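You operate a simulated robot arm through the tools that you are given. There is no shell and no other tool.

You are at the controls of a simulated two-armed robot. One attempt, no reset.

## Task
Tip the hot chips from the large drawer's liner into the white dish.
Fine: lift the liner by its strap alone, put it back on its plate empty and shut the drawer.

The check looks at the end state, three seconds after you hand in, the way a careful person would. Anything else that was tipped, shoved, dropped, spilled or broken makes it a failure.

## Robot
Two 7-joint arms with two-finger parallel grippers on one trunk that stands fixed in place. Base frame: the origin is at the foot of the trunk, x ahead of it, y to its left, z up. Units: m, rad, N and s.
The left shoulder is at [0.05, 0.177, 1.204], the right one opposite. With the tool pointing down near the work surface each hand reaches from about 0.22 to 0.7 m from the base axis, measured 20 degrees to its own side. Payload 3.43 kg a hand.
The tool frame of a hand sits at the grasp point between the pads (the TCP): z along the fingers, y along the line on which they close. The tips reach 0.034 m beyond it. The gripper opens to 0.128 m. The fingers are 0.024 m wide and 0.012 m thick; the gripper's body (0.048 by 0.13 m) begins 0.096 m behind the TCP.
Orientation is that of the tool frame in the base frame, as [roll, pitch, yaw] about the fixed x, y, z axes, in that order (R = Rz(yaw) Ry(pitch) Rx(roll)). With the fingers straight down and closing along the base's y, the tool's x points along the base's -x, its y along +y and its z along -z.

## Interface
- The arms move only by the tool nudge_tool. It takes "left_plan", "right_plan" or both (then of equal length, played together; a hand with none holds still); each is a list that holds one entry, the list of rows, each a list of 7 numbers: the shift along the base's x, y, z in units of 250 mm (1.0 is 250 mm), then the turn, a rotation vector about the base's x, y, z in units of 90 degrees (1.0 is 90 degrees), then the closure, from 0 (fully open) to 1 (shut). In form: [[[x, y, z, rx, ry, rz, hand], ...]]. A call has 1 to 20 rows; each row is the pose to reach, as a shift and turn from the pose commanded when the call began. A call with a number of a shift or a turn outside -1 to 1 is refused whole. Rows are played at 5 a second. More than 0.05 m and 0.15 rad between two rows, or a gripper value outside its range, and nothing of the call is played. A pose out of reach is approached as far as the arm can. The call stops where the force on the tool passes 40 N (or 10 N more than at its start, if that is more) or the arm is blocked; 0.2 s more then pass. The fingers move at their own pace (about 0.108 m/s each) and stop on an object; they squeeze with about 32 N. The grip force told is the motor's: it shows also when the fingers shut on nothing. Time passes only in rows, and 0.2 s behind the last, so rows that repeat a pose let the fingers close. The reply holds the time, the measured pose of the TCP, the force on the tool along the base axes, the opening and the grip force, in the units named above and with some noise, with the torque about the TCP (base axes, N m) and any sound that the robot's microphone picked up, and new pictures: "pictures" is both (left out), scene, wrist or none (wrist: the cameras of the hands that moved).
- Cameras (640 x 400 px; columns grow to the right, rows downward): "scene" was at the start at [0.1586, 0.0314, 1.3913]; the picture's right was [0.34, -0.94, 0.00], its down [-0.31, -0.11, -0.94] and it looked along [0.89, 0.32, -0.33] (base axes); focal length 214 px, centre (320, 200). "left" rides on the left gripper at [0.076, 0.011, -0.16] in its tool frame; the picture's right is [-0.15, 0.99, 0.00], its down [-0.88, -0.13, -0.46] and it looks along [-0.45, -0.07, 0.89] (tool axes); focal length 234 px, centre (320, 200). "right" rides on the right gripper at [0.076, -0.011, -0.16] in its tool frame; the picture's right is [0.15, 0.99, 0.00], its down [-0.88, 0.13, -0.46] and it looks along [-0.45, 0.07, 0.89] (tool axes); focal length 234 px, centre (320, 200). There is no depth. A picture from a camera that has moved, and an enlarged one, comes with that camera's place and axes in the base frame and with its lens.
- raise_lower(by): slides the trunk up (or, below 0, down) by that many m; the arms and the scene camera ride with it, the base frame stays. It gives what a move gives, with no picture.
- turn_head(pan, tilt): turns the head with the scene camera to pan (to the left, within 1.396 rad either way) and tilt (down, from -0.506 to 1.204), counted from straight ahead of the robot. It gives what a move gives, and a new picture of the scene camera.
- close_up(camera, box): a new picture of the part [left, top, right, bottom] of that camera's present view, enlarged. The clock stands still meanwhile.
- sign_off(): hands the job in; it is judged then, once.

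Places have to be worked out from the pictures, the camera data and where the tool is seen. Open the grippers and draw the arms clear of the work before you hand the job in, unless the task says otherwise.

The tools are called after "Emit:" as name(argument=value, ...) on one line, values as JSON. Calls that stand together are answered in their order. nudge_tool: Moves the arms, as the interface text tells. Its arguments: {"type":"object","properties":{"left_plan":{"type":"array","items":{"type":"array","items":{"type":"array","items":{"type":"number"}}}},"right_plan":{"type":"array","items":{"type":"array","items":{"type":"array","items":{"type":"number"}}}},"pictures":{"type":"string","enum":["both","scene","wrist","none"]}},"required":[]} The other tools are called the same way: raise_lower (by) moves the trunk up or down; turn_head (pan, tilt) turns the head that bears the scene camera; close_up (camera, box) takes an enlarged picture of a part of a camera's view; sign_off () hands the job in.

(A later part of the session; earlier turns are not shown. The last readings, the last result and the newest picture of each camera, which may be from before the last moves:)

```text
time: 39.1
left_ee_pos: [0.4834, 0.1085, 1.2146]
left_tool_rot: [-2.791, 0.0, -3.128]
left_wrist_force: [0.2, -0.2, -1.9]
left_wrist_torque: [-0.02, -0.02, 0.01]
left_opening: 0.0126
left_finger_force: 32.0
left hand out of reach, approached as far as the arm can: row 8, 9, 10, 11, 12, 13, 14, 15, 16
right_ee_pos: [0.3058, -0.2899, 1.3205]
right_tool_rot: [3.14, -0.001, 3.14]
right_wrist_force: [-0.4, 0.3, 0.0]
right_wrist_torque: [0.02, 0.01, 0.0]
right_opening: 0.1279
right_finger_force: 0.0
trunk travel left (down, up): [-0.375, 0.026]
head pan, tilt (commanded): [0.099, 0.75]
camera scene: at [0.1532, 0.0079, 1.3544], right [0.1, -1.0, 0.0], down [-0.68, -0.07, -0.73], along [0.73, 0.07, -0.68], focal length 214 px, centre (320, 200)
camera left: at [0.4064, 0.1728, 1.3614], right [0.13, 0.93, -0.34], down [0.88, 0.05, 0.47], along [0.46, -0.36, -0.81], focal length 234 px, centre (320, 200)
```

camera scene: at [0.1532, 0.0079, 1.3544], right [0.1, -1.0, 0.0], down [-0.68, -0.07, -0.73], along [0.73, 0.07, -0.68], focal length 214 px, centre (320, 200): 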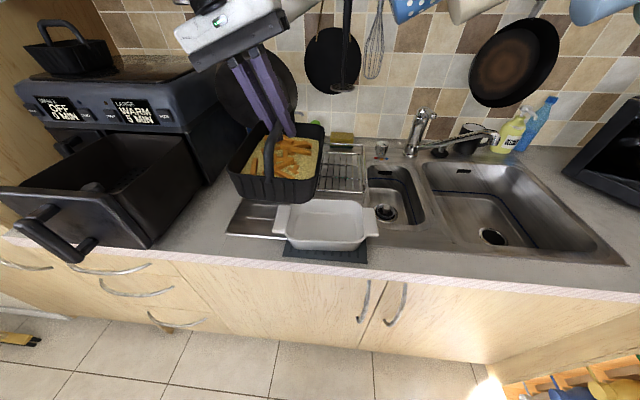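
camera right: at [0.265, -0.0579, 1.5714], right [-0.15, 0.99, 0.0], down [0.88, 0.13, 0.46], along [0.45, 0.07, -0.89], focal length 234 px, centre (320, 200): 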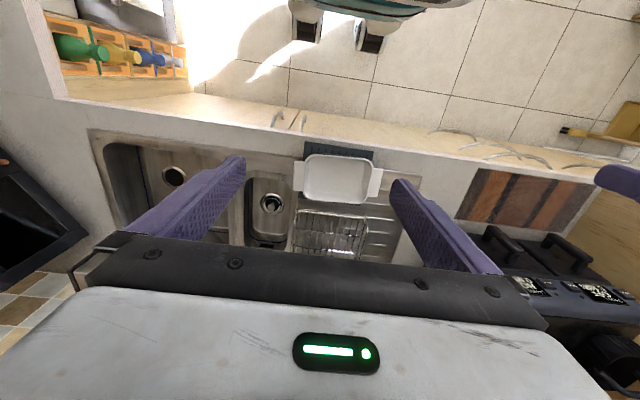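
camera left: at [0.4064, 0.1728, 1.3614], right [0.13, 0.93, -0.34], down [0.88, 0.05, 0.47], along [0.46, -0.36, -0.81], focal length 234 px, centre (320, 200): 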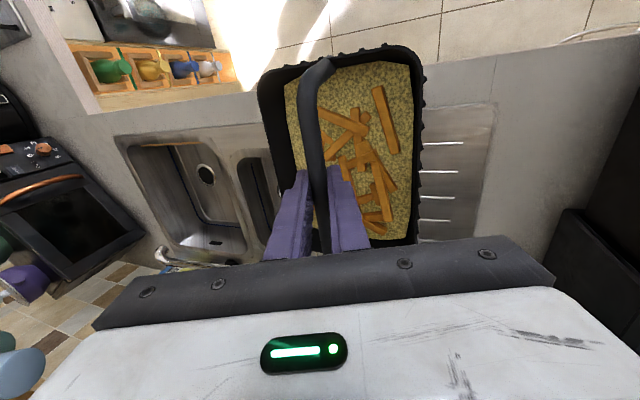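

The arm ran out of reach at that height, stopping at [0.483, 0.109, 1.215]. The pour needs to be lower anyway, so I'll go down to z 1.14 over the dish; the liner's bottom will still be about 7 cm above the rim.

Emit:
nudge_tool(left_plan=[[[0, -0.02, -0.06, 0, 0, 0, 1], [0.005, -0.06, -0.12, 0, 0, -0.002, 1], [0.01, -0.11, -0.18, 0, 0, -0.004, 1], [0.02, -0.16, -0.22, 0, 0, -0.006, 1], [0.03, -0.21, -0.25, 0, 0, -0.008, 1], [0.045, -0.26, -0.28, 0, 0, -0.009, 1], [0.06, -0.3, -0.298, 0, 0, -0.009, 1], [0.066, -0.31, -0.298, 0, 0, -0.009, 1], [0.066, -0.31, -0.298, 0, 0, -0.009, 1]]], pictures="both")

```text
time: 41.1
left_ee_pos: [0.4761, 0.0785, 1.1472]
left_tool_rot: [-2.79, 0.001, 3.133]
left_wrist_force: [1.1, -0.5, -0.8]
left_wrist_torque: [0.01, 0.03, -0.04]
left_opening: 0.013
left_finger_force: 31.7
left hand out of reach, approached as far as the arm can: row 3, 4, 5, 6, 7, 8, 9
right_ee_pos: [0.3067, -0.29, 1.3235]
right_tool_rot: [-3.141, 0.0, 3.139]
right_wrist_force: [-0.1, 0.5, -0.4]
right_wrist_torque: [0.01, -0.01, 0.01]
right_opening: 0.128
right_finger_force: 0.1
trunk travel left (down, up): [-0.375, 0.026]
head pan, tilt (commanded): [0.099, 0.75]
camera scene: at [0.1533, 0.0083, 1.3544], right [0.1, -1.0, 0.0], down [-0.68, -0.07, -0.73], along [0.73, 0.07, -0.68], focal length 214 px, centre (320, 200)
camera left: at [0.3998, 0.1436, 1.2936], right [0.16, 0.93, -0.34], down [0.88, 0.03, 0.47], along [0.45, -0.37, -0.81], focal length 234 px, centre (320, 200)
```

scene: 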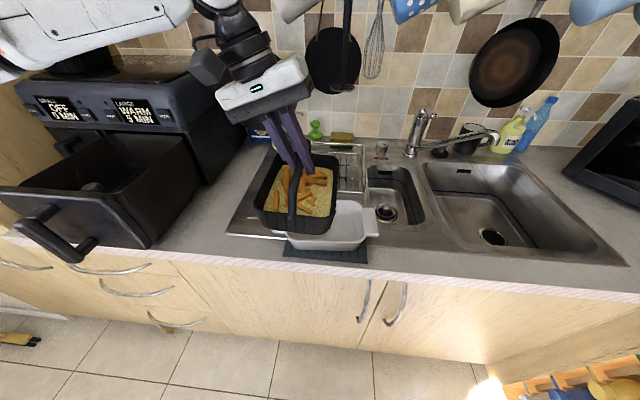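
left: 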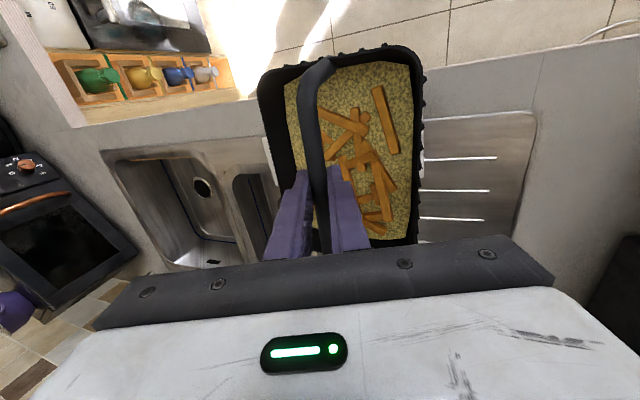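

Still limited at y 0.079, and the chips must land nearer y 0.03. Tilting the hand forward should relax the wrist, so I'll tilt a harmless 20 degrees while moving toward the dish's middle and see what is reachable.

Emit:
nudge_tool(left_plan=[[[0, -0.02, 0, 0, -0.04, 0, 1], [0, -0.04, 0, 0, -0.08, 0, 1], [0, -0.07, 0, 0, -0.12, 0, 1], [0, -0.1, 0, 0, -0.16, 0, 1], [0, -0.13, 0, 0, -0.2, 0, 1], [0, -0.16, 0, 0, -0.222, 0, 1], [0, -0.18, 0, 0, -0.222, 0, 1], [0, -0.18, 0, 0, -0.222, 0, 1]]], pictures="both")

```text
time: 42.9
left_ee_pos: [0.4726, 0.0337, 1.1503]
left_tool_rot: [-2.796, 0.349, 3.13]
left_wrist_force: [0.7, 0.5, -1.2]
left_wrist_torque: [0.01, 0.02, -0.01]
left_opening: 0.0123
left_finger_force: 31.9
right_ee_pos: [0.3062, -0.2899, 1.3217]
right_tool_rot: [-3.142, -0.002, 3.139]
right_wrist_force: [0.6, -0.2, 0.2]
right_wrist_torque: [-0.02, 0.0, -0.01]
right_opening: 0.1279
right_finger_force: 0.0
trunk travel left (down, up): [-0.375, 0.026]
head pan, tilt (commanded): [0.099, 0.75]
camera scene: at [0.1532, 0.0082, 1.3544], right [0.1, -1.0, 0.0], down [-0.68, -0.07, -0.73], along [0.73, 0.07, -0.68], focal length 214 px, centre (320, 200)
camera left: at [0.3524, 0.1005, 1.2607], right [0.26, 0.93, -0.26], down [0.67, 0.02, 0.75], along [0.7, -0.37, -0.61], focal length 234 px, centre (320, 200)
```

scene: 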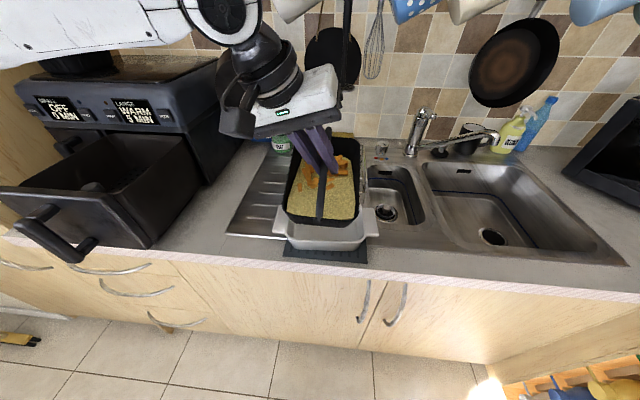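
left: 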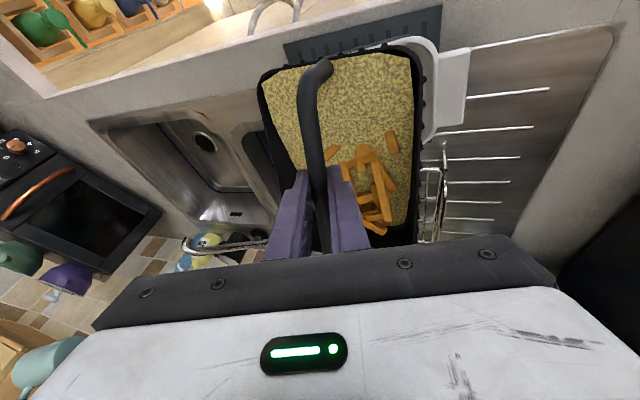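

The liner tilted with the hand, but the chips look bunched towards the far side, which I did not expect. I'll enlarge both views before going on.

Emit:
close_up(camera="scene", box=[240, 110, 420, 260])

Emit:
close_up(camera="left", box=[230, 20, 450, 260])

```text
2.67 times, centred on (330, 185) of scene
camera zoom: at [0.1532, 0.0082, 1.3544], right [0.1, -1.0, 0.0], down [-0.68, -0.07, -0.73], along [0.73, 0.07, -0.68], focal length 572 px, centre (293, 240)
```

zoom: 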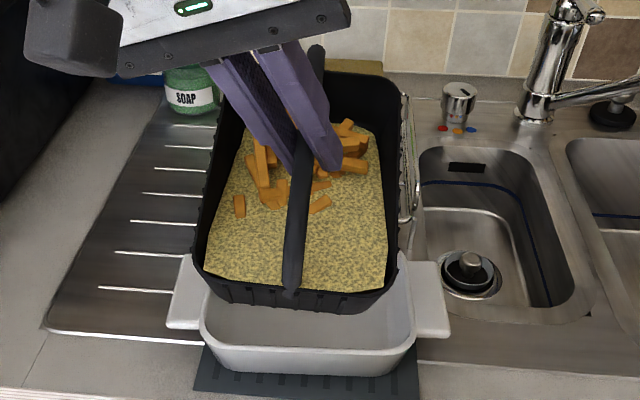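

```text
1.67 times, centred on (340, 140) of left
camera zoom: at [0.3524, 0.1005, 1.2607], right [0.26, 0.93, -0.26], down [0.67, 0.02, 0.75], along [0.7, -0.37, -0.61], focal length 390 px, centre (287, 300)
```

zoom: 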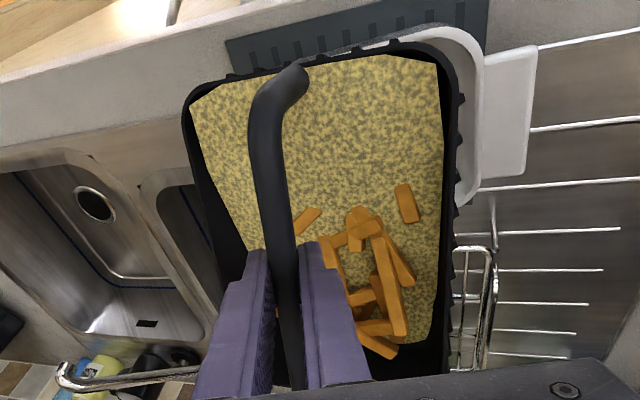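

I see now: the speckled yellow layer shifts with the tilt like a bulk heap, deeper at the low, near side, so it will pour over the near edge. That edge is at about x 0.41, in front of the dish, so I must move the liner forward about 7 cm before tilting more.

Emit:
nudge_tool(left_plan=[[[0.04, 0, 0.01, 0, 0, 0, 1], [0.08, 0, 0.02, 0, 0, 0, 1], [0.12, 0, 0.02, 0, 0, 0, 1], [0.16, 0, 0.02, 0, 0, 0, 1], [0.2, 0, 0.02, 0, 0, 0, 1], [0.24, 0, 0.02, 0, 0, 0, 1], [0.28, 0, 0.02, 0, 0, 0, 1], [0.28, 0, 0.02, 0, 0, 0, 1]]], pictures="both")

Emit:
close_up(camera="scene", box=[240, 110, 420, 260])

```text
time: 44.7
left_ee_pos: [0.5169, 0.0608, 1.1417]
left_tool_rot: [-2.797, 0.348, 3.13]
left_wrist_force: [-0.1, 0.4, -0.9]
left_wrist_torque: [-0.02, 0.0, 0.0]
left_opening: 0.0127
left_finger_force: 32.2
left hand out of reach, approached as far as the arm can: row 1, 2, 3, 4, 5, 6, 7, 8
right_ee_pos: [0.3061, -0.2883, 1.3219]
right_tool_rot: [-3.141, -0.001, 3.14]
right_wrist_force: [0.2, 0.5, -0.6]
right_wrist_torque: [-0.03, 0.01, -0.02]
right_opening: 0.1282
right_finger_force: 0.0
trunk travel left (down, up): [-0.375, 0.026]
head pan, tilt (commanded): [0.099, 0.75]
camera scene: at [0.1537, 0.0089, 1.3543], right [0.1, -1.0, 0.0], down [-0.68, -0.07, -0.73], along [0.73, 0.07, -0.68], focal length 214 px, centre (320, 200)
camera left: at [0.3969, 0.1273, 1.2536], right [0.26, 0.93, -0.27], down [0.67, 0.02, 0.74], along [0.7, -0.37, -0.61], focal length 234 px, centre (320, 200)
```

scene: 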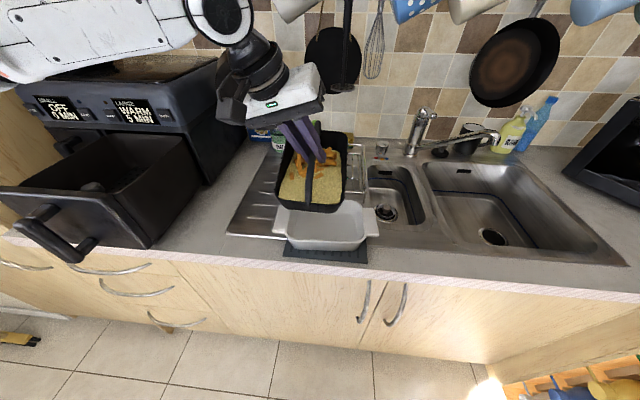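
left: 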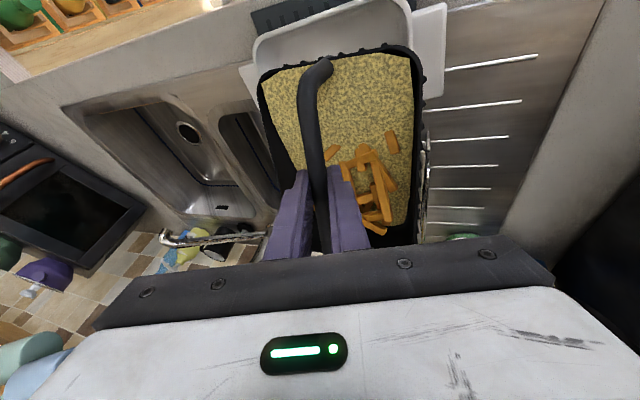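

```text
2.67 times, centred on (330, 185) of scene
camera zoom: at [0.1537, 0.0089, 1.3543], right [0.1, -1.0, 0.0], down [-0.68, -0.07, -0.73], along [0.73, 0.07, -0.68], focal length 572 px, centre (293, 240)
```

zoom: 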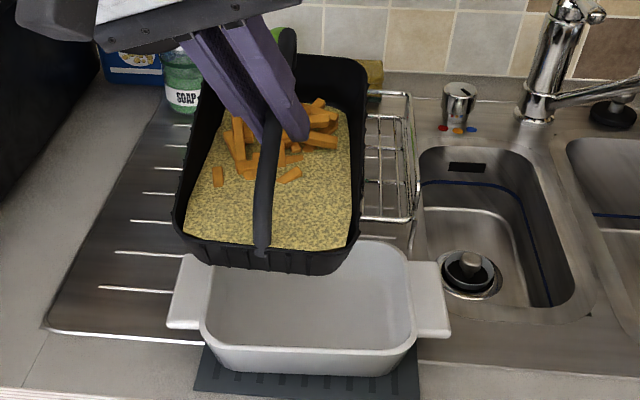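

Now the pouring edge is at about x 0.456, just inside the dish, and moves further in as I tilt. I'll tilt another 15 degrees while shifting toward the dish's middle in y.

Emit:
nudge_tool(left_plan=[[[0, -0.02, 0, 0, -0.02, 0, 1], [0, -0.04, 0, 0, -0.04, 0, 1], [0, -0.06, 0, 0, -0.06, 0, 1], [0, -0.08, 0, 0, -0.08, 0, 1], [0, -0.1, 0, 0, -0.1, 0, 1], [0, -0.11, 0, 0, -0.12, 0, 1], [0, -0.12, 0, 0, -0.14, 0, 1], [0, -0.12, 0, 0, -0.167, 0, 1], [0, -0.12, 0, 0, -0.167, 0, 1]]], pictures="both")

Emit:
close_up(camera="scene", box=[240, 110, 420, 260])

```text
time: 46.7
left_ee_pos: [0.5164, 0.0293, 1.1411]
left_tool_rot: [-2.802, 0.61, 3.127]
left_wrist_force: [-0.3, -0.1, 0.1]
left_wrist_torque: [0.03, 0.02, 0.02]
left_opening: 0.0127
left_finger_force: 31.2
right_ee_pos: [0.307, -0.2896, 1.3212]
right_tool_rot: [-3.141, -0.001, 3.139]
right_wrist_force: [0.5, -0.8, 0.2]
right_wrist_torque: [0.03, -0.02, -0.02]
right_opening: 0.1279
right_finger_force: 0.1
trunk travel left (down, up): [-0.375, 0.026]
head pan, tilt (commanded): [0.099, 0.75]
camera scene: at [0.1535, 0.0084, 1.3543], right [0.1, -1.0, 0.0], down [-0.68, -0.07, -0.73], along [0.73, 0.07, -0.68], focal length 214 px, centre (320, 200)
camera left: at [0.372, 0.0956, 1.2181], right [0.32, 0.93, -0.19], down [0.45, 0.02, 0.89], along [0.83, -0.37, -0.41], focal length 234 px, centre (320, 200)
```

scene: 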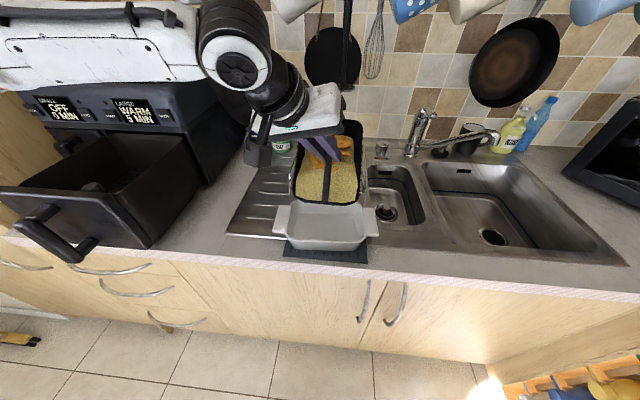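
left: 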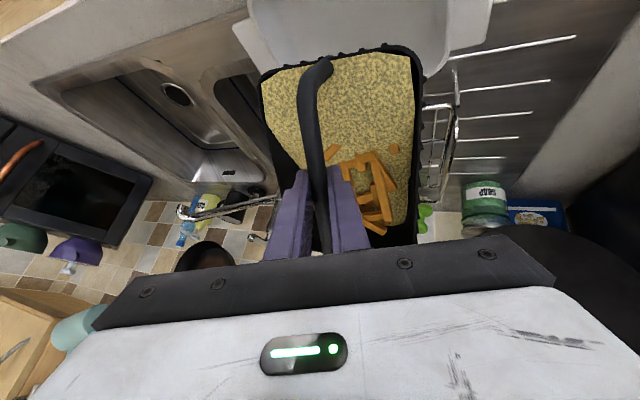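

```text
2.67 times, centred on (330, 185) of scene
camera zoom: at [0.1535, 0.0084, 1.3543], right [0.1, -1.0, 0.0], down [-0.68, -0.07, -0.73], along [0.73, 0.07, -0.68], focal length 572 px, centre (293, 240)
```

zoom: 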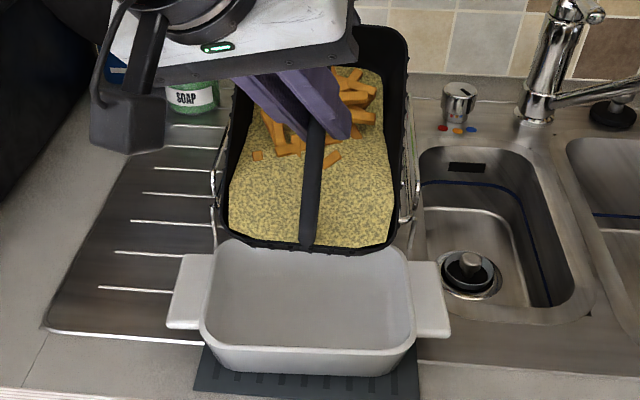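

The liner's near edge is now at about x 0.478, z 1.048, over the dish, and y is centred. I'll tilt on slowly to 60 degrees, keeping the pouring edge over the middle of the dish.

Emit:
nudge_tool(left_plan=[[[0.005, 0, 0.005, 0, -0.035, 0, 1], [0.01, 0, 0.01, 0, -0.07, 0, 1], [0.01, 0, 0.015, 0, -0.105, 0, 1], [0.005, 0, 0.02, 0, -0.14, 0, 1], [0, 0, 0.025, 0, -0.175, 0, 1], [-0.015, 0, 0.028, 0, -0.21, 0, 1], [-0.03, 0, 0.028, 0, -0.245, 0, 1], [-0.044, 0, 0.028, 0, -0.278, 0, 1], [-0.044, 0, 0.028, 0, -0.278, 0, 1]]], pictures="both")

Emit:
close_up(camera="scene", box=[240, 110, 420, 260])

```text
time: 48.7
left_ee_pos: [0.505, 0.0294, 1.1478]
left_tool_rot: [-2.813, 1.048, 3.117]
left_wrist_force: [-0.2, -0.5, -0.8]
left_wrist_torque: [-0.04, 0.04, 0.01]
left_opening: 0.0127
left_finger_force: 32.2
right_ee_pos: [0.3062, -0.2883, 1.3211]
right_tool_rot: [3.141, 0.0, 3.14]
right_wrist_force: [-0.4, 0.3, -0.3]
right_wrist_torque: [-0.01, 0.02, -0.02]
right_opening: 0.1282
right_finger_force: 0.1
trunk travel left (down, up): [-0.375, 0.026]
head pan, tilt (commanded): [0.099, 0.75]
camera scene: at [0.1533, 0.0083, 1.3543], right [0.1, -1.0, 0.0], down [-0.68, -0.07, -0.73], along [0.73, 0.07, -0.68], focal length 214 px, centre (320, 200)
camera left: at [0.3416, 0.0951, 1.1565], right [0.37, 0.93, -0.03], down [0.03, 0.02, 1.0], along [0.93, -0.37, -0.02], focal length 234 px, centre (320, 200)
```

scene: 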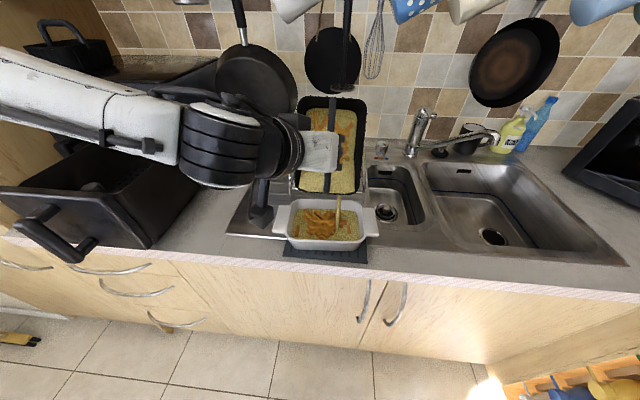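
left: 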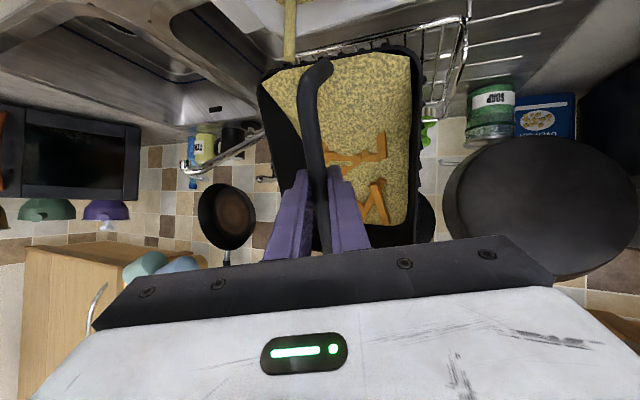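

```text
2.67 times, centred on (330, 185) of scene
camera zoom: at [0.1533, 0.0083, 1.3543], right [0.1, -1.0, 0.0], down [-0.68, -0.07, -0.73], along [0.73, 0.07, -0.68], focal length 572 px, centre (293, 240)
```

zoom: 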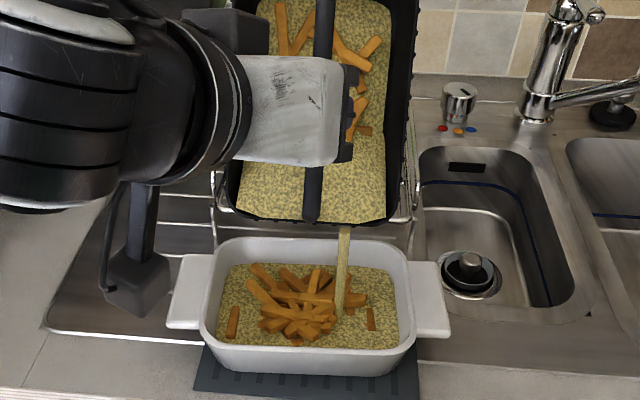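

The chips are pouring as a narrow stream from the near edge into the dish, which is already filling. I'll keep tilting slowly to 90 degrees, drawing the hand back so the edge stays over the dish, and shift slightly in +y to keep the stream central.

Emit:
nudge_tool(left_plan=[[[-0.02, 0.01, 0, 0, -0.033, 0, 1], [-0.04, 0.02, -0.002, 0, -0.067, 0, 1], [-0.06, 0.03, -0.004, 0, -0.1, 0, 1], [-0.08, 0.04, -0.006, 0, -0.133, 0, 1], [-0.102, 0.05, -0.008, 0, -0.167, 0, 1], [-0.122, 0.06, -0.016, 0, -0.2, 0, 1], [-0.142, 0.06, -0.025, 0, -0.233, 0, 1], [-0.161, 0.06, -0.034, 0, -0.267, 0, 1], [-0.18, 0.06, -0.043, 0, -0.3, 0, 1], [-0.198, 0.06, -0.052, 0, -0.333, 0, 1], [-0.198, 0.06, -0.052, 0, -0.333, 0, 1]]], pictures="both")

Emit:
close_up(camera="scene", box=[240, 110, 420, 260])

```text
time: 51.1
left_ee_pos: [0.4696, 0.0631, 1.146]
left_tool_rot: [1.935, 1.559, 1.586]
left_wrist_force: [0.5, -0.1, -1.6]
left_wrist_torque: [0.03, 0.09, 0.0]
left_opening: 0.0129
left_finger_force: 31.8
left hand out of reach, approached as far as the arm can: row 8, 9, 10, 11
right_ee_pos: [0.3062, -0.289, 1.3219]
right_tool_rot: [3.14, 0.0, 3.139]
right_wrist_force: [0.8, -0.8, -0.3]
right_wrist_torque: [0.03, -0.04, 0.04]
right_opening: 0.128
right_finger_force: 0.1
trunk travel left (down, up): [-0.375, 0.026]
head pan, tilt (commanded): [0.099, 0.75]
camera scene: at [0.1534, 0.0083, 1.3543], right [0.1, -1.0, 0.0], down [-0.68, -0.07, -0.73], along [0.73, 0.07, -0.68], focal length 214 px, centre (320, 200)
camera left: at [0.3243, 0.1289, 1.0718], right [0.34, 0.93, 0.16], down [-0.47, 0.02, 0.88], along [0.81, -0.37, 0.45], focal length 234 px, centre (320, 200)
```

scene: 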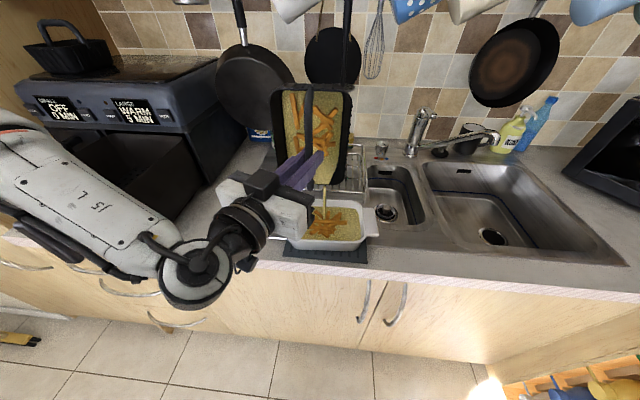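
left: 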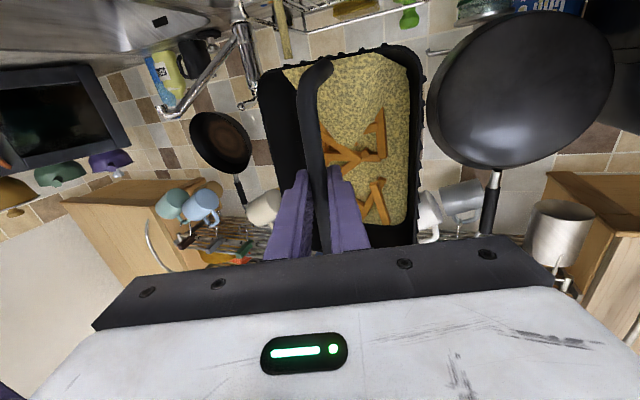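

```text
2.67 times, centred on (330, 185) of scene
camera zoom: at [0.1534, 0.0083, 1.3543], right [0.1, -1.0, 0.0], down [-0.68, -0.07, -0.73], along [0.73, 0.07, -0.68], focal length 572 px, centre (293, 240)
```

zoom: 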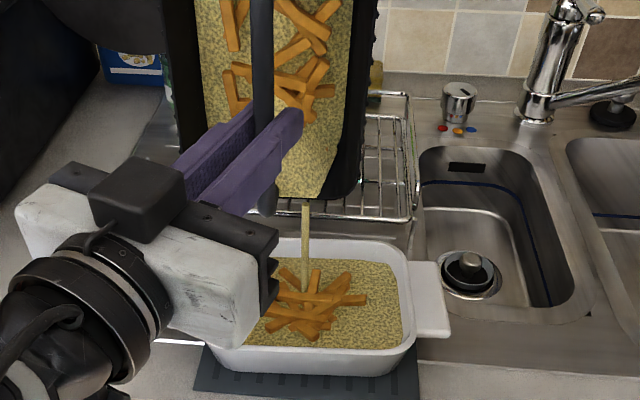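

The stream still falls into the dish and the liner is at about 90 degrees. I'll tilt another 15 degrees, drawing back and down slightly so the edge stays over the dish.

Emit:
nudge_tool(left_plan=[[[-0.01, -0.01, -0.01, 0, -0.02, 0, 1], [-0.02, -0.02, -0.02, 0, -0.04, 0, 1], [-0.03, -0.03, -0.03, 0, -0.06, 0, 1], [-0.04, -0.04, -0.04, 0, -0.08, 0, 1], [-0.05, -0.05, -0.05, 0, -0.1, 0, 1], [-0.06, -0.06, -0.06, 0, -0.12, 0, 1], [-0.07, -0.06, -0.07, 0, -0.14, 0, 1], [-0.08, -0.06, -0.08, 0, -0.167, 0, 1], [-0.08, -0.06, -0.08, 0, -0.167, 0, 1]]], pictures="both")

Emit:
close_up(camera="scene", box=[240, 110, 420, 260])

```text
time: 53.1
left_ee_pos: [0.459, 0.0936, 1.1615]
left_tool_rot: [0.398, 1.309, 0.049]
left_wrist_force: [0.6, -0.5, -0.6]
left_wrist_torque: [0.0, 0.05, -0.02]
left_opening: 0.0126
left_finger_force: 32.4
left hand out of reach, approached as far as the arm can: row 1, 2, 3, 4, 5, 6, 7, 8, 9
right_ee_pos: [0.306, -0.2888, 1.3227]
right_tool_rot: [-3.141, -0.001, 3.14]
right_wrist_force: [-0.3, -0.6, 0.9]
right_wrist_torque: [0.02, 0.05, 0.02]
right_opening: 0.128
right_finger_force: 0.0
trunk travel left (down, up): [-0.375, 0.026]
head pan, tilt (commanded): [0.099, 0.75]
camera scene: at [0.1533, 0.0083, 1.3543], right [0.1, -1.0, 0.0], down [-0.68, -0.07, -0.73], along [0.73, 0.07, -0.68], focal length 214 px, centre (320, 200)
camera left: at [0.338, 0.1594, 1.0522], right [0.29, 0.93, 0.24], down [-0.68, 0.02, 0.73], along [0.67, -0.37, 0.64], focal length 234 px, centre (320, 200)
```

scene: 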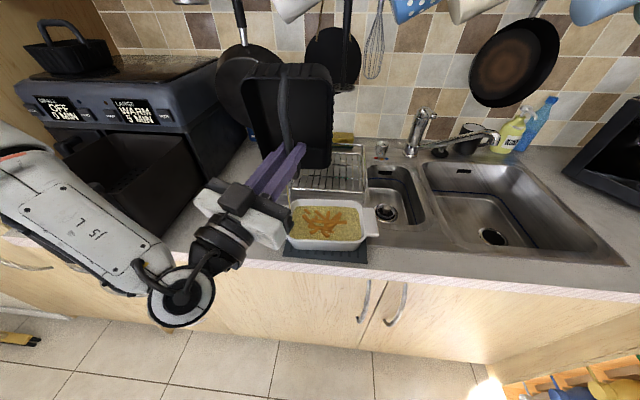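
left: 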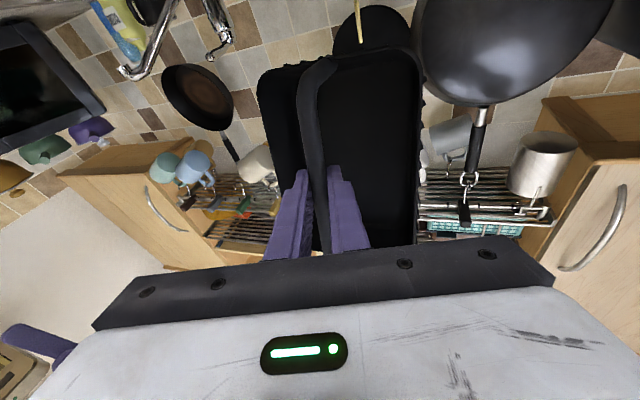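

```text
2.67 times, centred on (330, 185) of scene
camera zoom: at [0.1533, 0.0083, 1.3543], right [0.1, -1.0, 0.0], down [-0.68, -0.07, -0.73], along [0.73, 0.07, -0.68], focal length 572 px, centre (293, 240)
```

zoom: 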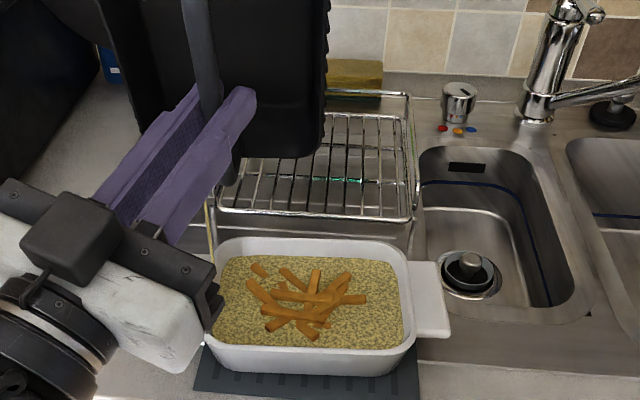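

The liner looks empty now, but there is a thin line near the dish's left edge in the scene view. I'll enlarge that area to check for spills.

Emit:
close_up(camera="scene", box=[260, 180, 340, 250])

Emit:
close_up(camera="left", box=[280, 0, 440, 100])

```text
5.71 times, centred on (300, 215) of scene
camera zoom: at [0.1533, 0.0083, 1.3543], right [0.1, -1.0, 0.0], down [-0.68, -0.07, -0.73], along [0.73, 0.07, -0.68], focal length 1226 px, centre (434, 114)
```

zoom: 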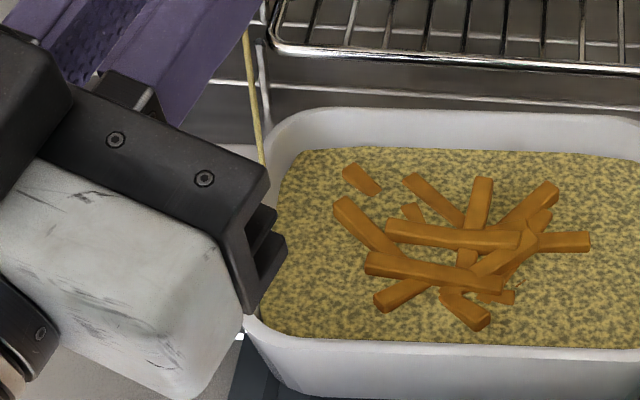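

```text
4.00 times, centred on (360, 50) of left
camera zoom: at [0.338, 0.1594, 1.0522], right [0.29, 0.93, 0.24], down [-0.68, 0.02, 0.73], along [0.67, -0.37, 0.64], focal length 937 px, centre (160, 800)
```

zoom: 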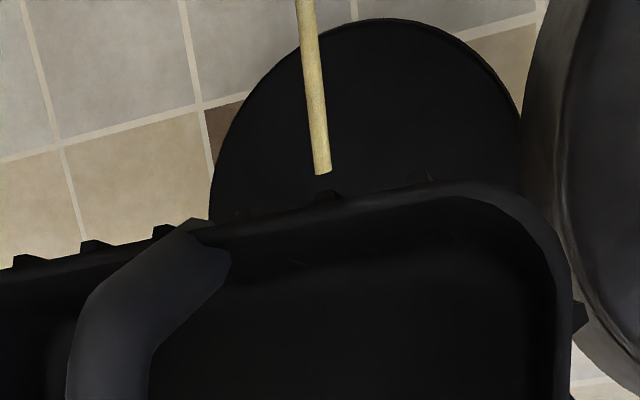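

The liner is empty, but the hand drifted to y 0.094 at its reach limit and the last thin dribble falls at about y 0.12, right at the dish's left rim. I'll move straight back toward the dish's middle while easing the tilt to 90 degrees.

Emit:
nudge_tool(left_plan=[[[0.02, -0.12, -0.03, 0, 0.06, 0, 1], [0.042, -0.2, -0.062, 0, 0.12, 0, 1], [0.042, -0.2, -0.062, 0, 0.167, 0, 1], [0.042, -0.2, -0.062, 0, 0.167, 0, 1]]], pictures="both")

Emit:
close_up(camera="scene", box=[240, 150, 420, 270])

```text
time: 54.1
left_ee_pos: [0.4737, 0.0553, 1.156]
left_tool_rot: [2.085, 1.559, 1.729]
left_wrist_force: [1.2, 0.3, 0.1]
left_wrist_torque: [0.03, 0.06, -0.01]
left_opening: 0.0126
left_finger_force: 32.2
left hand out of reach, approached as far as the arm can: row 1, 2, 3, 4
right_ee_pos: [0.3059, -0.2893, 1.3214]
right_tool_rot: [3.141, -0.001, 3.14]
right_wrist_force: [0.9, 0.1, 0.5]
right_wrist_torque: [-0.01, 0.0, 0.0]
right_opening: 0.128
right_finger_force: 0.1
trunk travel left (down, up): [-0.375, 0.026]
head pan, tilt (commanded): [0.099, 0.75]
camera scene: at [0.1534, 0.0084, 1.3543], right [0.1, -1.0, 0.0], down [-0.68, -0.07, -0.73], along [0.73, 0.07, -0.68], focal length 214 px, centre (320, 200)
camera left: at [0.3276, 0.1226, 1.0817], right [0.34, 0.93, 0.16], down [-0.47, 0.02, 0.88], along [0.81, -0.37, 0.44], focal length 234 px, centre (320, 200)
```

scene: 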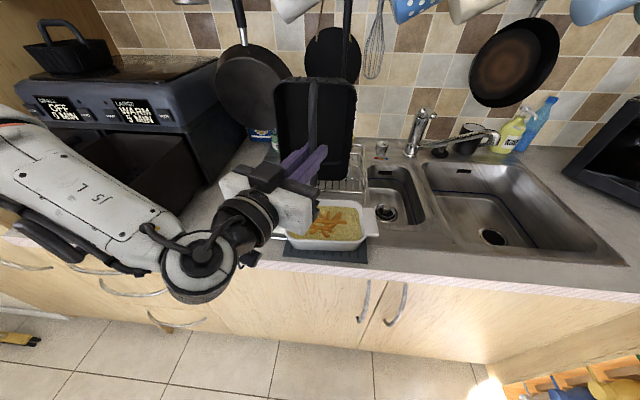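
left: 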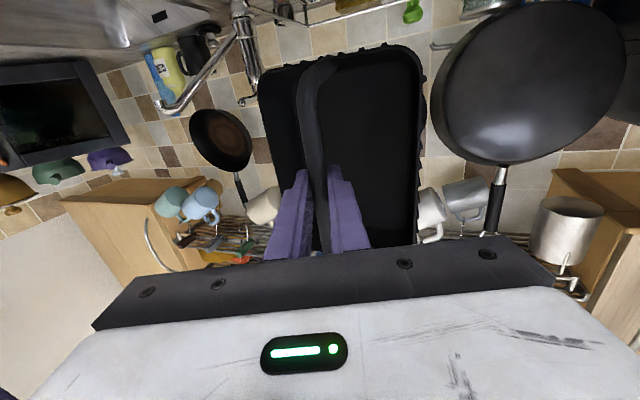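

```text
3.33 times, centred on (330, 210) of scene
camera zoom: at [0.1534, 0.0084, 1.3543], right [0.1, -1.0, 0.0], down [-0.68, -0.07, -0.73], along [0.73, 0.07, -0.68], focal length 715 px, centre (287, 167)
```

zoom: 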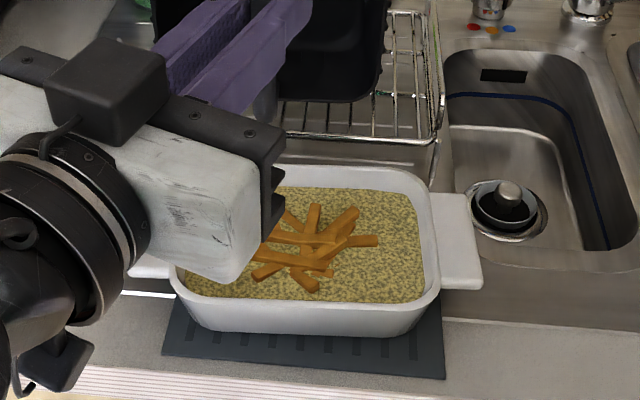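

The stream has stopped and the liner interior is fully black, so it's empty. I'll tilt it back toward level along the same path, then inspect around the dish once the hand is out of the way.

Emit:
nudge_tool(left_plan=[[[0.01, -0.005, 0, 0, 0.05, 0, 1], [0.03, -0.01, 0, 0, 0.1, 0, 1], [0.05, -0.02, 0, 0, 0.15, 0, 1], [0.07, -0.03, 0, 0, 0.2, 0, 1], [0.09, -0.04, 0, 0, 0.25, 0, 1], [0.11, -0.05, 0, 0, 0.3, 0, 1], [0.12, -0.05, 0, 0, 0.35, 0, 1], [0.13, -0.04, 0, 0, 0.4, 0, 1], [0.13, -0.03, 0, 0, 0.45, 0, 1], [0.13, -0.02, 0, 0, 0.5, 0, 1], [0.12, 0, 0, 0, 0.55, 0, 1], [0.11, 0.02, 0, 0, 0.6, 0, 1], [0.1, 0.04, 0.01, 0, 0.65, 0, 1], [0.08, 0.06, 0.02, 0, 0.7, 0, 1], [0.06, 0.08, 0.03, 0, 0.75, 0, 1]]], pictures="both")

Emit:
close_up(camera="scene", box=[220, 150, 420, 280])

```text
time: 57.3
left_ee_pos: [0.4873, 0.0746, 1.1618]
left_tool_rot: [-2.799, 0.39, 3.129]
left_wrist_force: [0.6, 0.1, -1.4]
left_wrist_torque: [-0.02, -0.01, 0.0]
left_opening: 0.0127
left_finger_force: 32.2
right_ee_pos: [0.3063, -0.2895, 1.321]
right_tool_rot: [3.141, -0.001, 3.141]
right_wrist_force: [0.2, 0.2, -0.6]
right_wrist_torque: [-0.01, -0.03, -0.03]
right_opening: 0.1281
right_finger_force: 0.1
trunk travel left (down, up): [-0.375, 0.026]
head pan, tilt (commanded): [0.099, 0.75]
camera scene: at [0.1535, 0.0084, 1.3543], right [0.1, -1.0, 0.0], down [-0.68, -0.07, -0.73], along [0.73, 0.07, -0.68], focal length 214 px, centre (320, 200)
camera left: at [0.3641, 0.1415, 1.2688], right [0.28, 0.93, -0.25], down [0.63, 0.02, 0.77], along [0.72, -0.37, -0.58], focal length 234 px, centre (320, 200)
```

scene: 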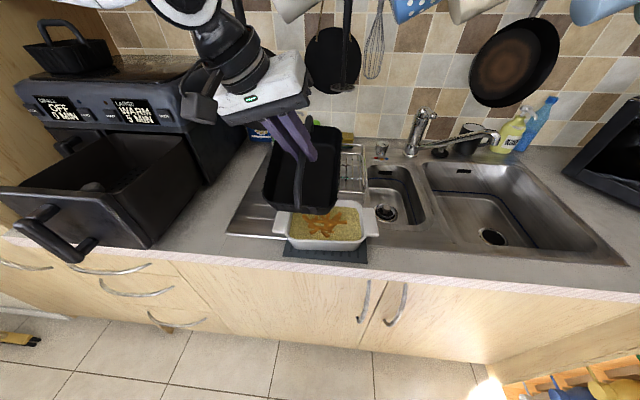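
left: 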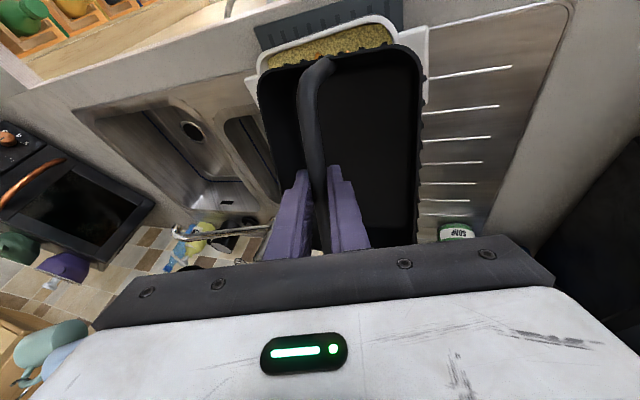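

```text
3.08 times, centred on (320, 215) of scene
camera zoom: at [0.1535, 0.0084, 1.3543], right [0.1, -1.0, 0.0], down [-0.68, -0.07, -0.73], along [0.73, 0.07, -0.68], focal length 660 px, centre (320, 154)
```

zoom: 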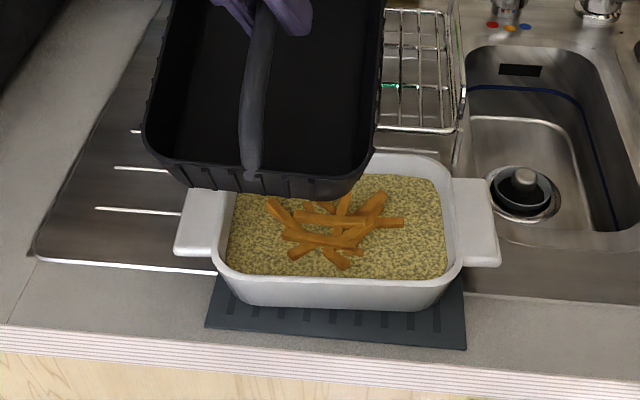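

The dish holds the whole heap of chips. I'll bring the liner level, raising it and moving left so I can inspect the dish and its surroundings.

Emit:
nudge_tool(left_plan=[[[0, 0.03, 0.03, 0, 0.03, 0, 1], [0, 0.07, 0.06, 0, 0.06, 0, 1], [0, 0.12, 0.09, 0, 0.09, 0, 1], [0, 0.18, 0.12, 0, 0.12, 0, 1], [0, 0.24, 0.15, 0, 0.15, 0, 1], [-0.005, 0.32, 0.18, 0, 0.18, 0, 1], [-0.01, 0.4, 0.21, 0, 0.21, 0, 1], [-0.015, 0.48, 0.24, 0, 0.23, 0, 1], [-0.02, 0.56, 0.27, 0, 0.248, 0, 1], [-0.02, 0.64, 0.3, 0, 0.248, 0, 1], [-0.02, 0.7, 0.32, 0, 0.248, 0, 1], [-0.02, 0.7, 0.32, 0, 0.248, 0, 1]]], pictures="both")

Emit:
close_up(camera="scene", box=[220, 150, 420, 280])

Emit:
close_up(camera="left", box=[230, 20, 450, 260])

```text
time: 59.9
left_ee_pos: [0.4839, 0.2504, 1.2419]
left_tool_rot: [-2.793, 0.003, 3.129]
left_wrist_force: [-0.5, 0.2, -1.2]
left_wrist_torque: [-0.01, 0.03, -0.01]
left_opening: 0.0129
left_finger_force: 31.8
right_ee_pos: [0.3062, -0.2892, 1.3217]
right_tool_rot: [3.142, 0.001, 3.14]
right_wrist_force: [0.4, -0.7, -0.1]
right_wrist_torque: [0.0, -0.03, -0.02]
right_opening: 0.1282
right_finger_force: 0.0
trunk travel left (down, up): [-0.375, 0.026]
head pan, tilt (commanded): [0.099, 0.75]
camera scene: at [0.1533, 0.0083, 1.3543], right [0.1, -1.0, 0.0], down [-0.68, -0.07, -0.73], along [0.73, 0.07, -0.68], focal length 214 px, centre (320, 200)
camera left: at [0.409, 0.3159, 1.3877], right [0.16, 0.93, -0.34], down [0.88, 0.02, 0.48], along [0.45, -0.37, -0.81], focal length 234 px, centre (320, 200)
```

scene: 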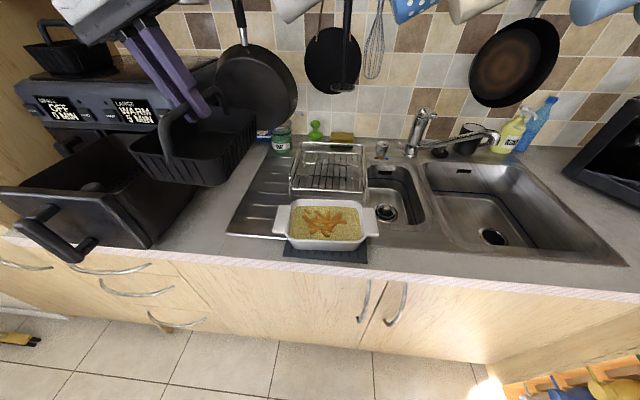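
left: 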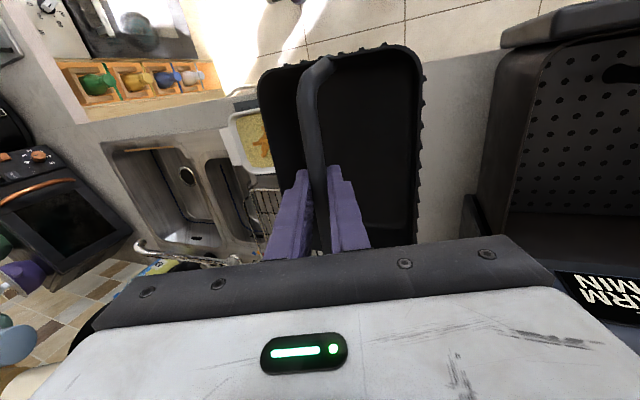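

```text
3.08 times, centred on (320, 215) of scene
camera zoom: at [0.1533, 0.0083, 1.3543], right [0.1, -1.0, 0.0], down [-0.68, -0.07, -0.73], along [0.73, 0.07, -0.68], focal length 660 px, centre (320, 154)
```

zoom: 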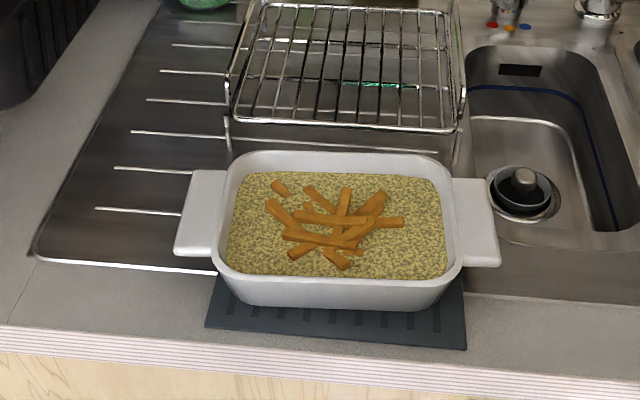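

```text
1.67 times, centred on (340, 140) of left
camera zoom: at [0.409, 0.3159, 1.3877], right [0.16, 0.93, -0.34], down [0.88, 0.02, 0.48], along [0.45, -0.37, -0.81], focal length 390 px, centre (287, 300)
```

zoom: 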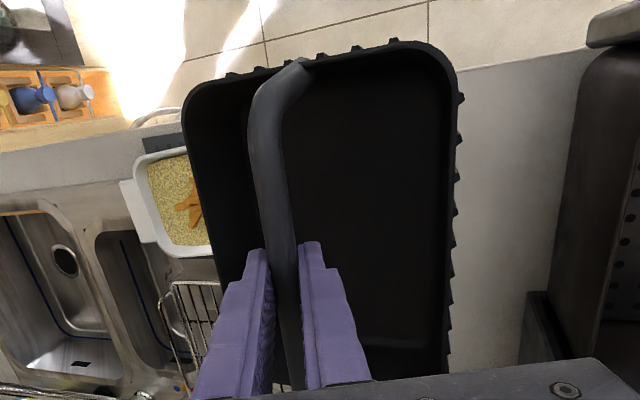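

No spill anywhere around the dish, and the liner is empty. I'll turn the liner back +90 degrees right here, well clear of the fryer, before approaching the drawer.

Emit:
nudge_tool(left_plan=[[[0, 0, 0, 0, 0, 0.07, 1], [0, 0, 0, 0, 0, 0.15, 1], [0, 0, 0, 0, 0, 0.23, 1], [0, 0, 0, 0, 0, 0.31, 1], [0, 0, 0.01, 0, 0, 0.39, 1], [0, 0, 0.02, 0, 0, 0.47, 1], [0, 0, 0.03, 0, 0, 0.55, 1], [0, 0, 0.03, 0, 0, 0.63, 1], [0, 0, 0.03, 0, 0, 0.71, 1], [0, 0, 0.03, 0, 0, 0.79, 1], [0, 0, 0.03, 0, 0, 0.87, 1], [0, 0, 0.03, 0, 0, 0.95, 1], [0, 0, 0.03, 0, 0, 1.0, 1], [0, 0, 0.03, 0, 0, 1.0, 1]]], pictures="both")

```text
time: 62.9
left_ee_pos: [0.4846, 0.251, 1.2498]
left_tool_rot: [-2.792, 0.003, -1.582]
left_wrist_force: [0.6, 0.1, -1.6]
left_wrist_torque: [-0.04, -0.04, 0.0]
left_opening: 0.013
left_finger_force: 31.5
right_ee_pos: [0.3062, -0.2894, 1.3223]
right_tool_rot: [-3.14, 0.0, 3.14]
right_wrist_force: [0.2, -0.4, 0.2]
right_wrist_torque: [0.01, 0.02, 0.0]
right_opening: 0.1279
right_finger_force: 0.1
trunk travel left (down, up): [-0.375, 0.026]
head pan, tilt (commanded): [0.099, 0.75]
camera scene: at [0.1533, 0.0084, 1.3543], right [0.1, -1.0, 0.0], down [-0.68, -0.07, -0.73], along [0.73, 0.07, -0.68], focal length 214 px, centre (320, 200)
camera left: at [0.418, 0.1746, 1.3956], right [-0.93, 0.16, -0.34], down [-0.02, 0.88, 0.48], along [0.37, 0.45, -0.81], focal length 234 px, centre (320, 200)
```

scene: 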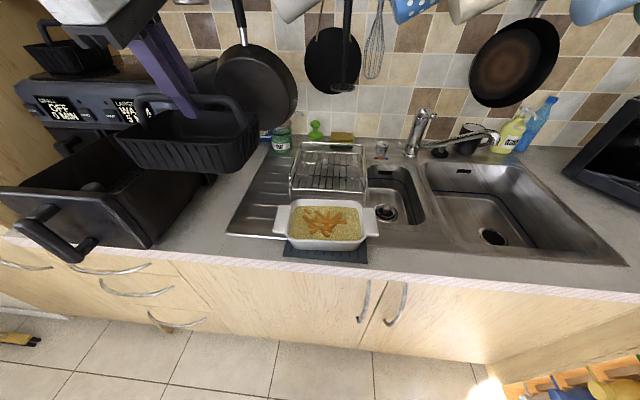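
left: 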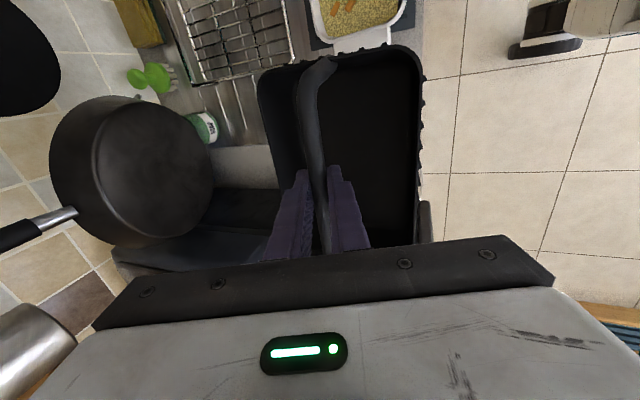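

The liner is back in its original orientation, clear of everything. I'll move it left over the drawer, keeping x at 0.485 so the liner stays away from the control panel.

Emit:
nudge_tool(left_plan=[[[0, 0.03, 0, 0, 0, 0.002, 1], [0, 0.08, 0, 0, 0, 0.004, 1], [0, 0.15, 0, 0, 0, 0.006, 1], [0, 0.24, 0, 0, 0, 0.0076, 1], [0, 0.33, 0, 0, 0, 0.0076, 1], [0, 0.42, 0, 0, 0, 0.0076, 1], [0, 0.51, 0, 0, 0, 0.0076, 1], [0, 0.6, 0, 0, 0, 0.0076, 1], [0, 0.69, 0, 0, 0, 0.0076, 1], [0, 0.78, 0, 0, 0, 0.0076, 1], [0, 0.87, 0, 0, 0, 0.0076, 1], [0, 0.94, 0, 0, 0, 0.0076, 1], [0, 0.98, 0, 0, 0, 0.0076, 1], [0, 0.98, 0, 0, 0, 0.0076, 1]]], pictures="wrist")

Emit:
turn_head(pan=0.8, tilt=0.5)

```text
time: 65.9
left_ee_pos: [0.4834, 0.4965, 1.2486]
left_tool_rot: [-2.792, 0.004, -1.571]
left_wrist_force: [-0.2, -0.1, -0.2]
left_wrist_torque: [-0.01, 0.02, 0.02]
left_opening: 0.0129
left_finger_force: 32.5
right_ee_pos: [0.3062, -0.2891, 1.3214]
right_tool_rot: [3.14, 0.001, 3.139]
right_wrist_force: [-0.5, -0.2, -0.4]
right_wrist_torque: [-0.01, 0.06, -0.01]
right_opening: 0.1282
right_finger_force: 0.0
trunk travel left (down, up): [-0.375, 0.026]
head pan, tilt (commanded): [0.099, 0.75]
camera left: at [0.4183, 0.4196, 1.3949], right [-0.93, 0.15, -0.34], down [-0.03, 0.88, 0.48], along [0.37, 0.45, -0.81], focal length 234 px, centre (320, 200)
```

left: 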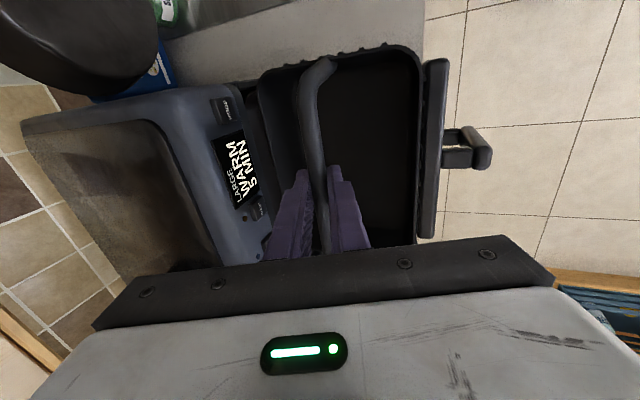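

```text
time: 67.0
left_ee_pos: [0.4828, 0.4958, 1.2485]
left_tool_rot: [-2.792, 0.003, -1.57]
left_wrist_force: [-0.7, 0.5, -0.7]
left_wrist_torque: [-0.06, -0.01, 0.02]
left_opening: 0.0128
left_finger_force: 32.0
right_ee_pos: [0.3058, -0.2893, 1.3218]
right_tool_rot: [3.141, 0.0, 3.139]
right_wrist_force: [0.0, -1.0, 0.1]
right_wrist_torque: [0.0, -0.01, -0.02]
right_opening: 0.1278
right_finger_force: 0.0
trunk travel left (down, up): [-0.375, 0.026]
head pan, tilt (commanded): [0.799, 0.499]
camera scene: at [0.1344, 0.0653, 1.3763], right [0.72, -0.7, 0.0], down [-0.33, -0.34, -0.88], along [0.61, 0.63, -0.48], focal length 214 px, centre (320, 200)
```

scene: 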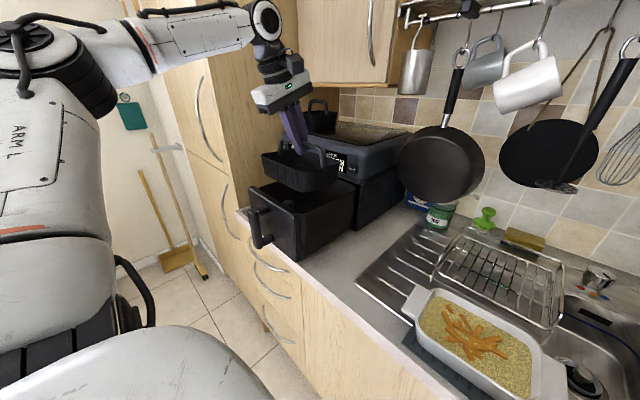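

The liner hangs over the drawer, clear of the panel. I'll take the same enlargement as at pick-up, to check whether the liner has shifted in the grip.

Emit:
close_up(camera="left", box=[210, 40, 430, 260])

Emit:
close_up(camera="scene", box=[230, 80, 380, 220])

```text
1.82 times, centred on (320, 150) of left
camera zoom: at [0.4183, 0.4194, 1.3949], right [-0.93, 0.15, -0.34], down [-0.03, 0.88, 0.48], along [0.37, 0.45, -0.81], focal length 426 px, centre (320, 291)
```

zoom: 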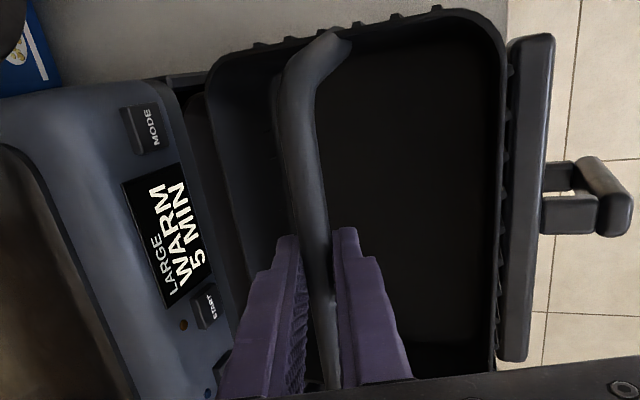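

```text
2.86 times, centred on (305, 150) of scene
camera zoom: at [0.1344, 0.0653, 1.3763], right [0.72, -0.7, 0.0], down [-0.33, -0.34, -0.88], along [0.61, 0.63, -0.48], focal length 613 px, centre (363, 343)
```

zoom: 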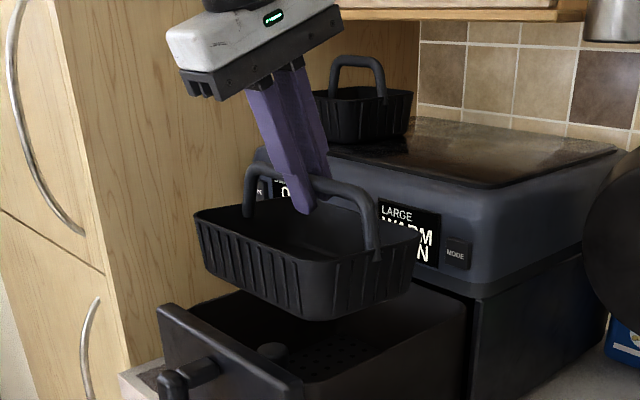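

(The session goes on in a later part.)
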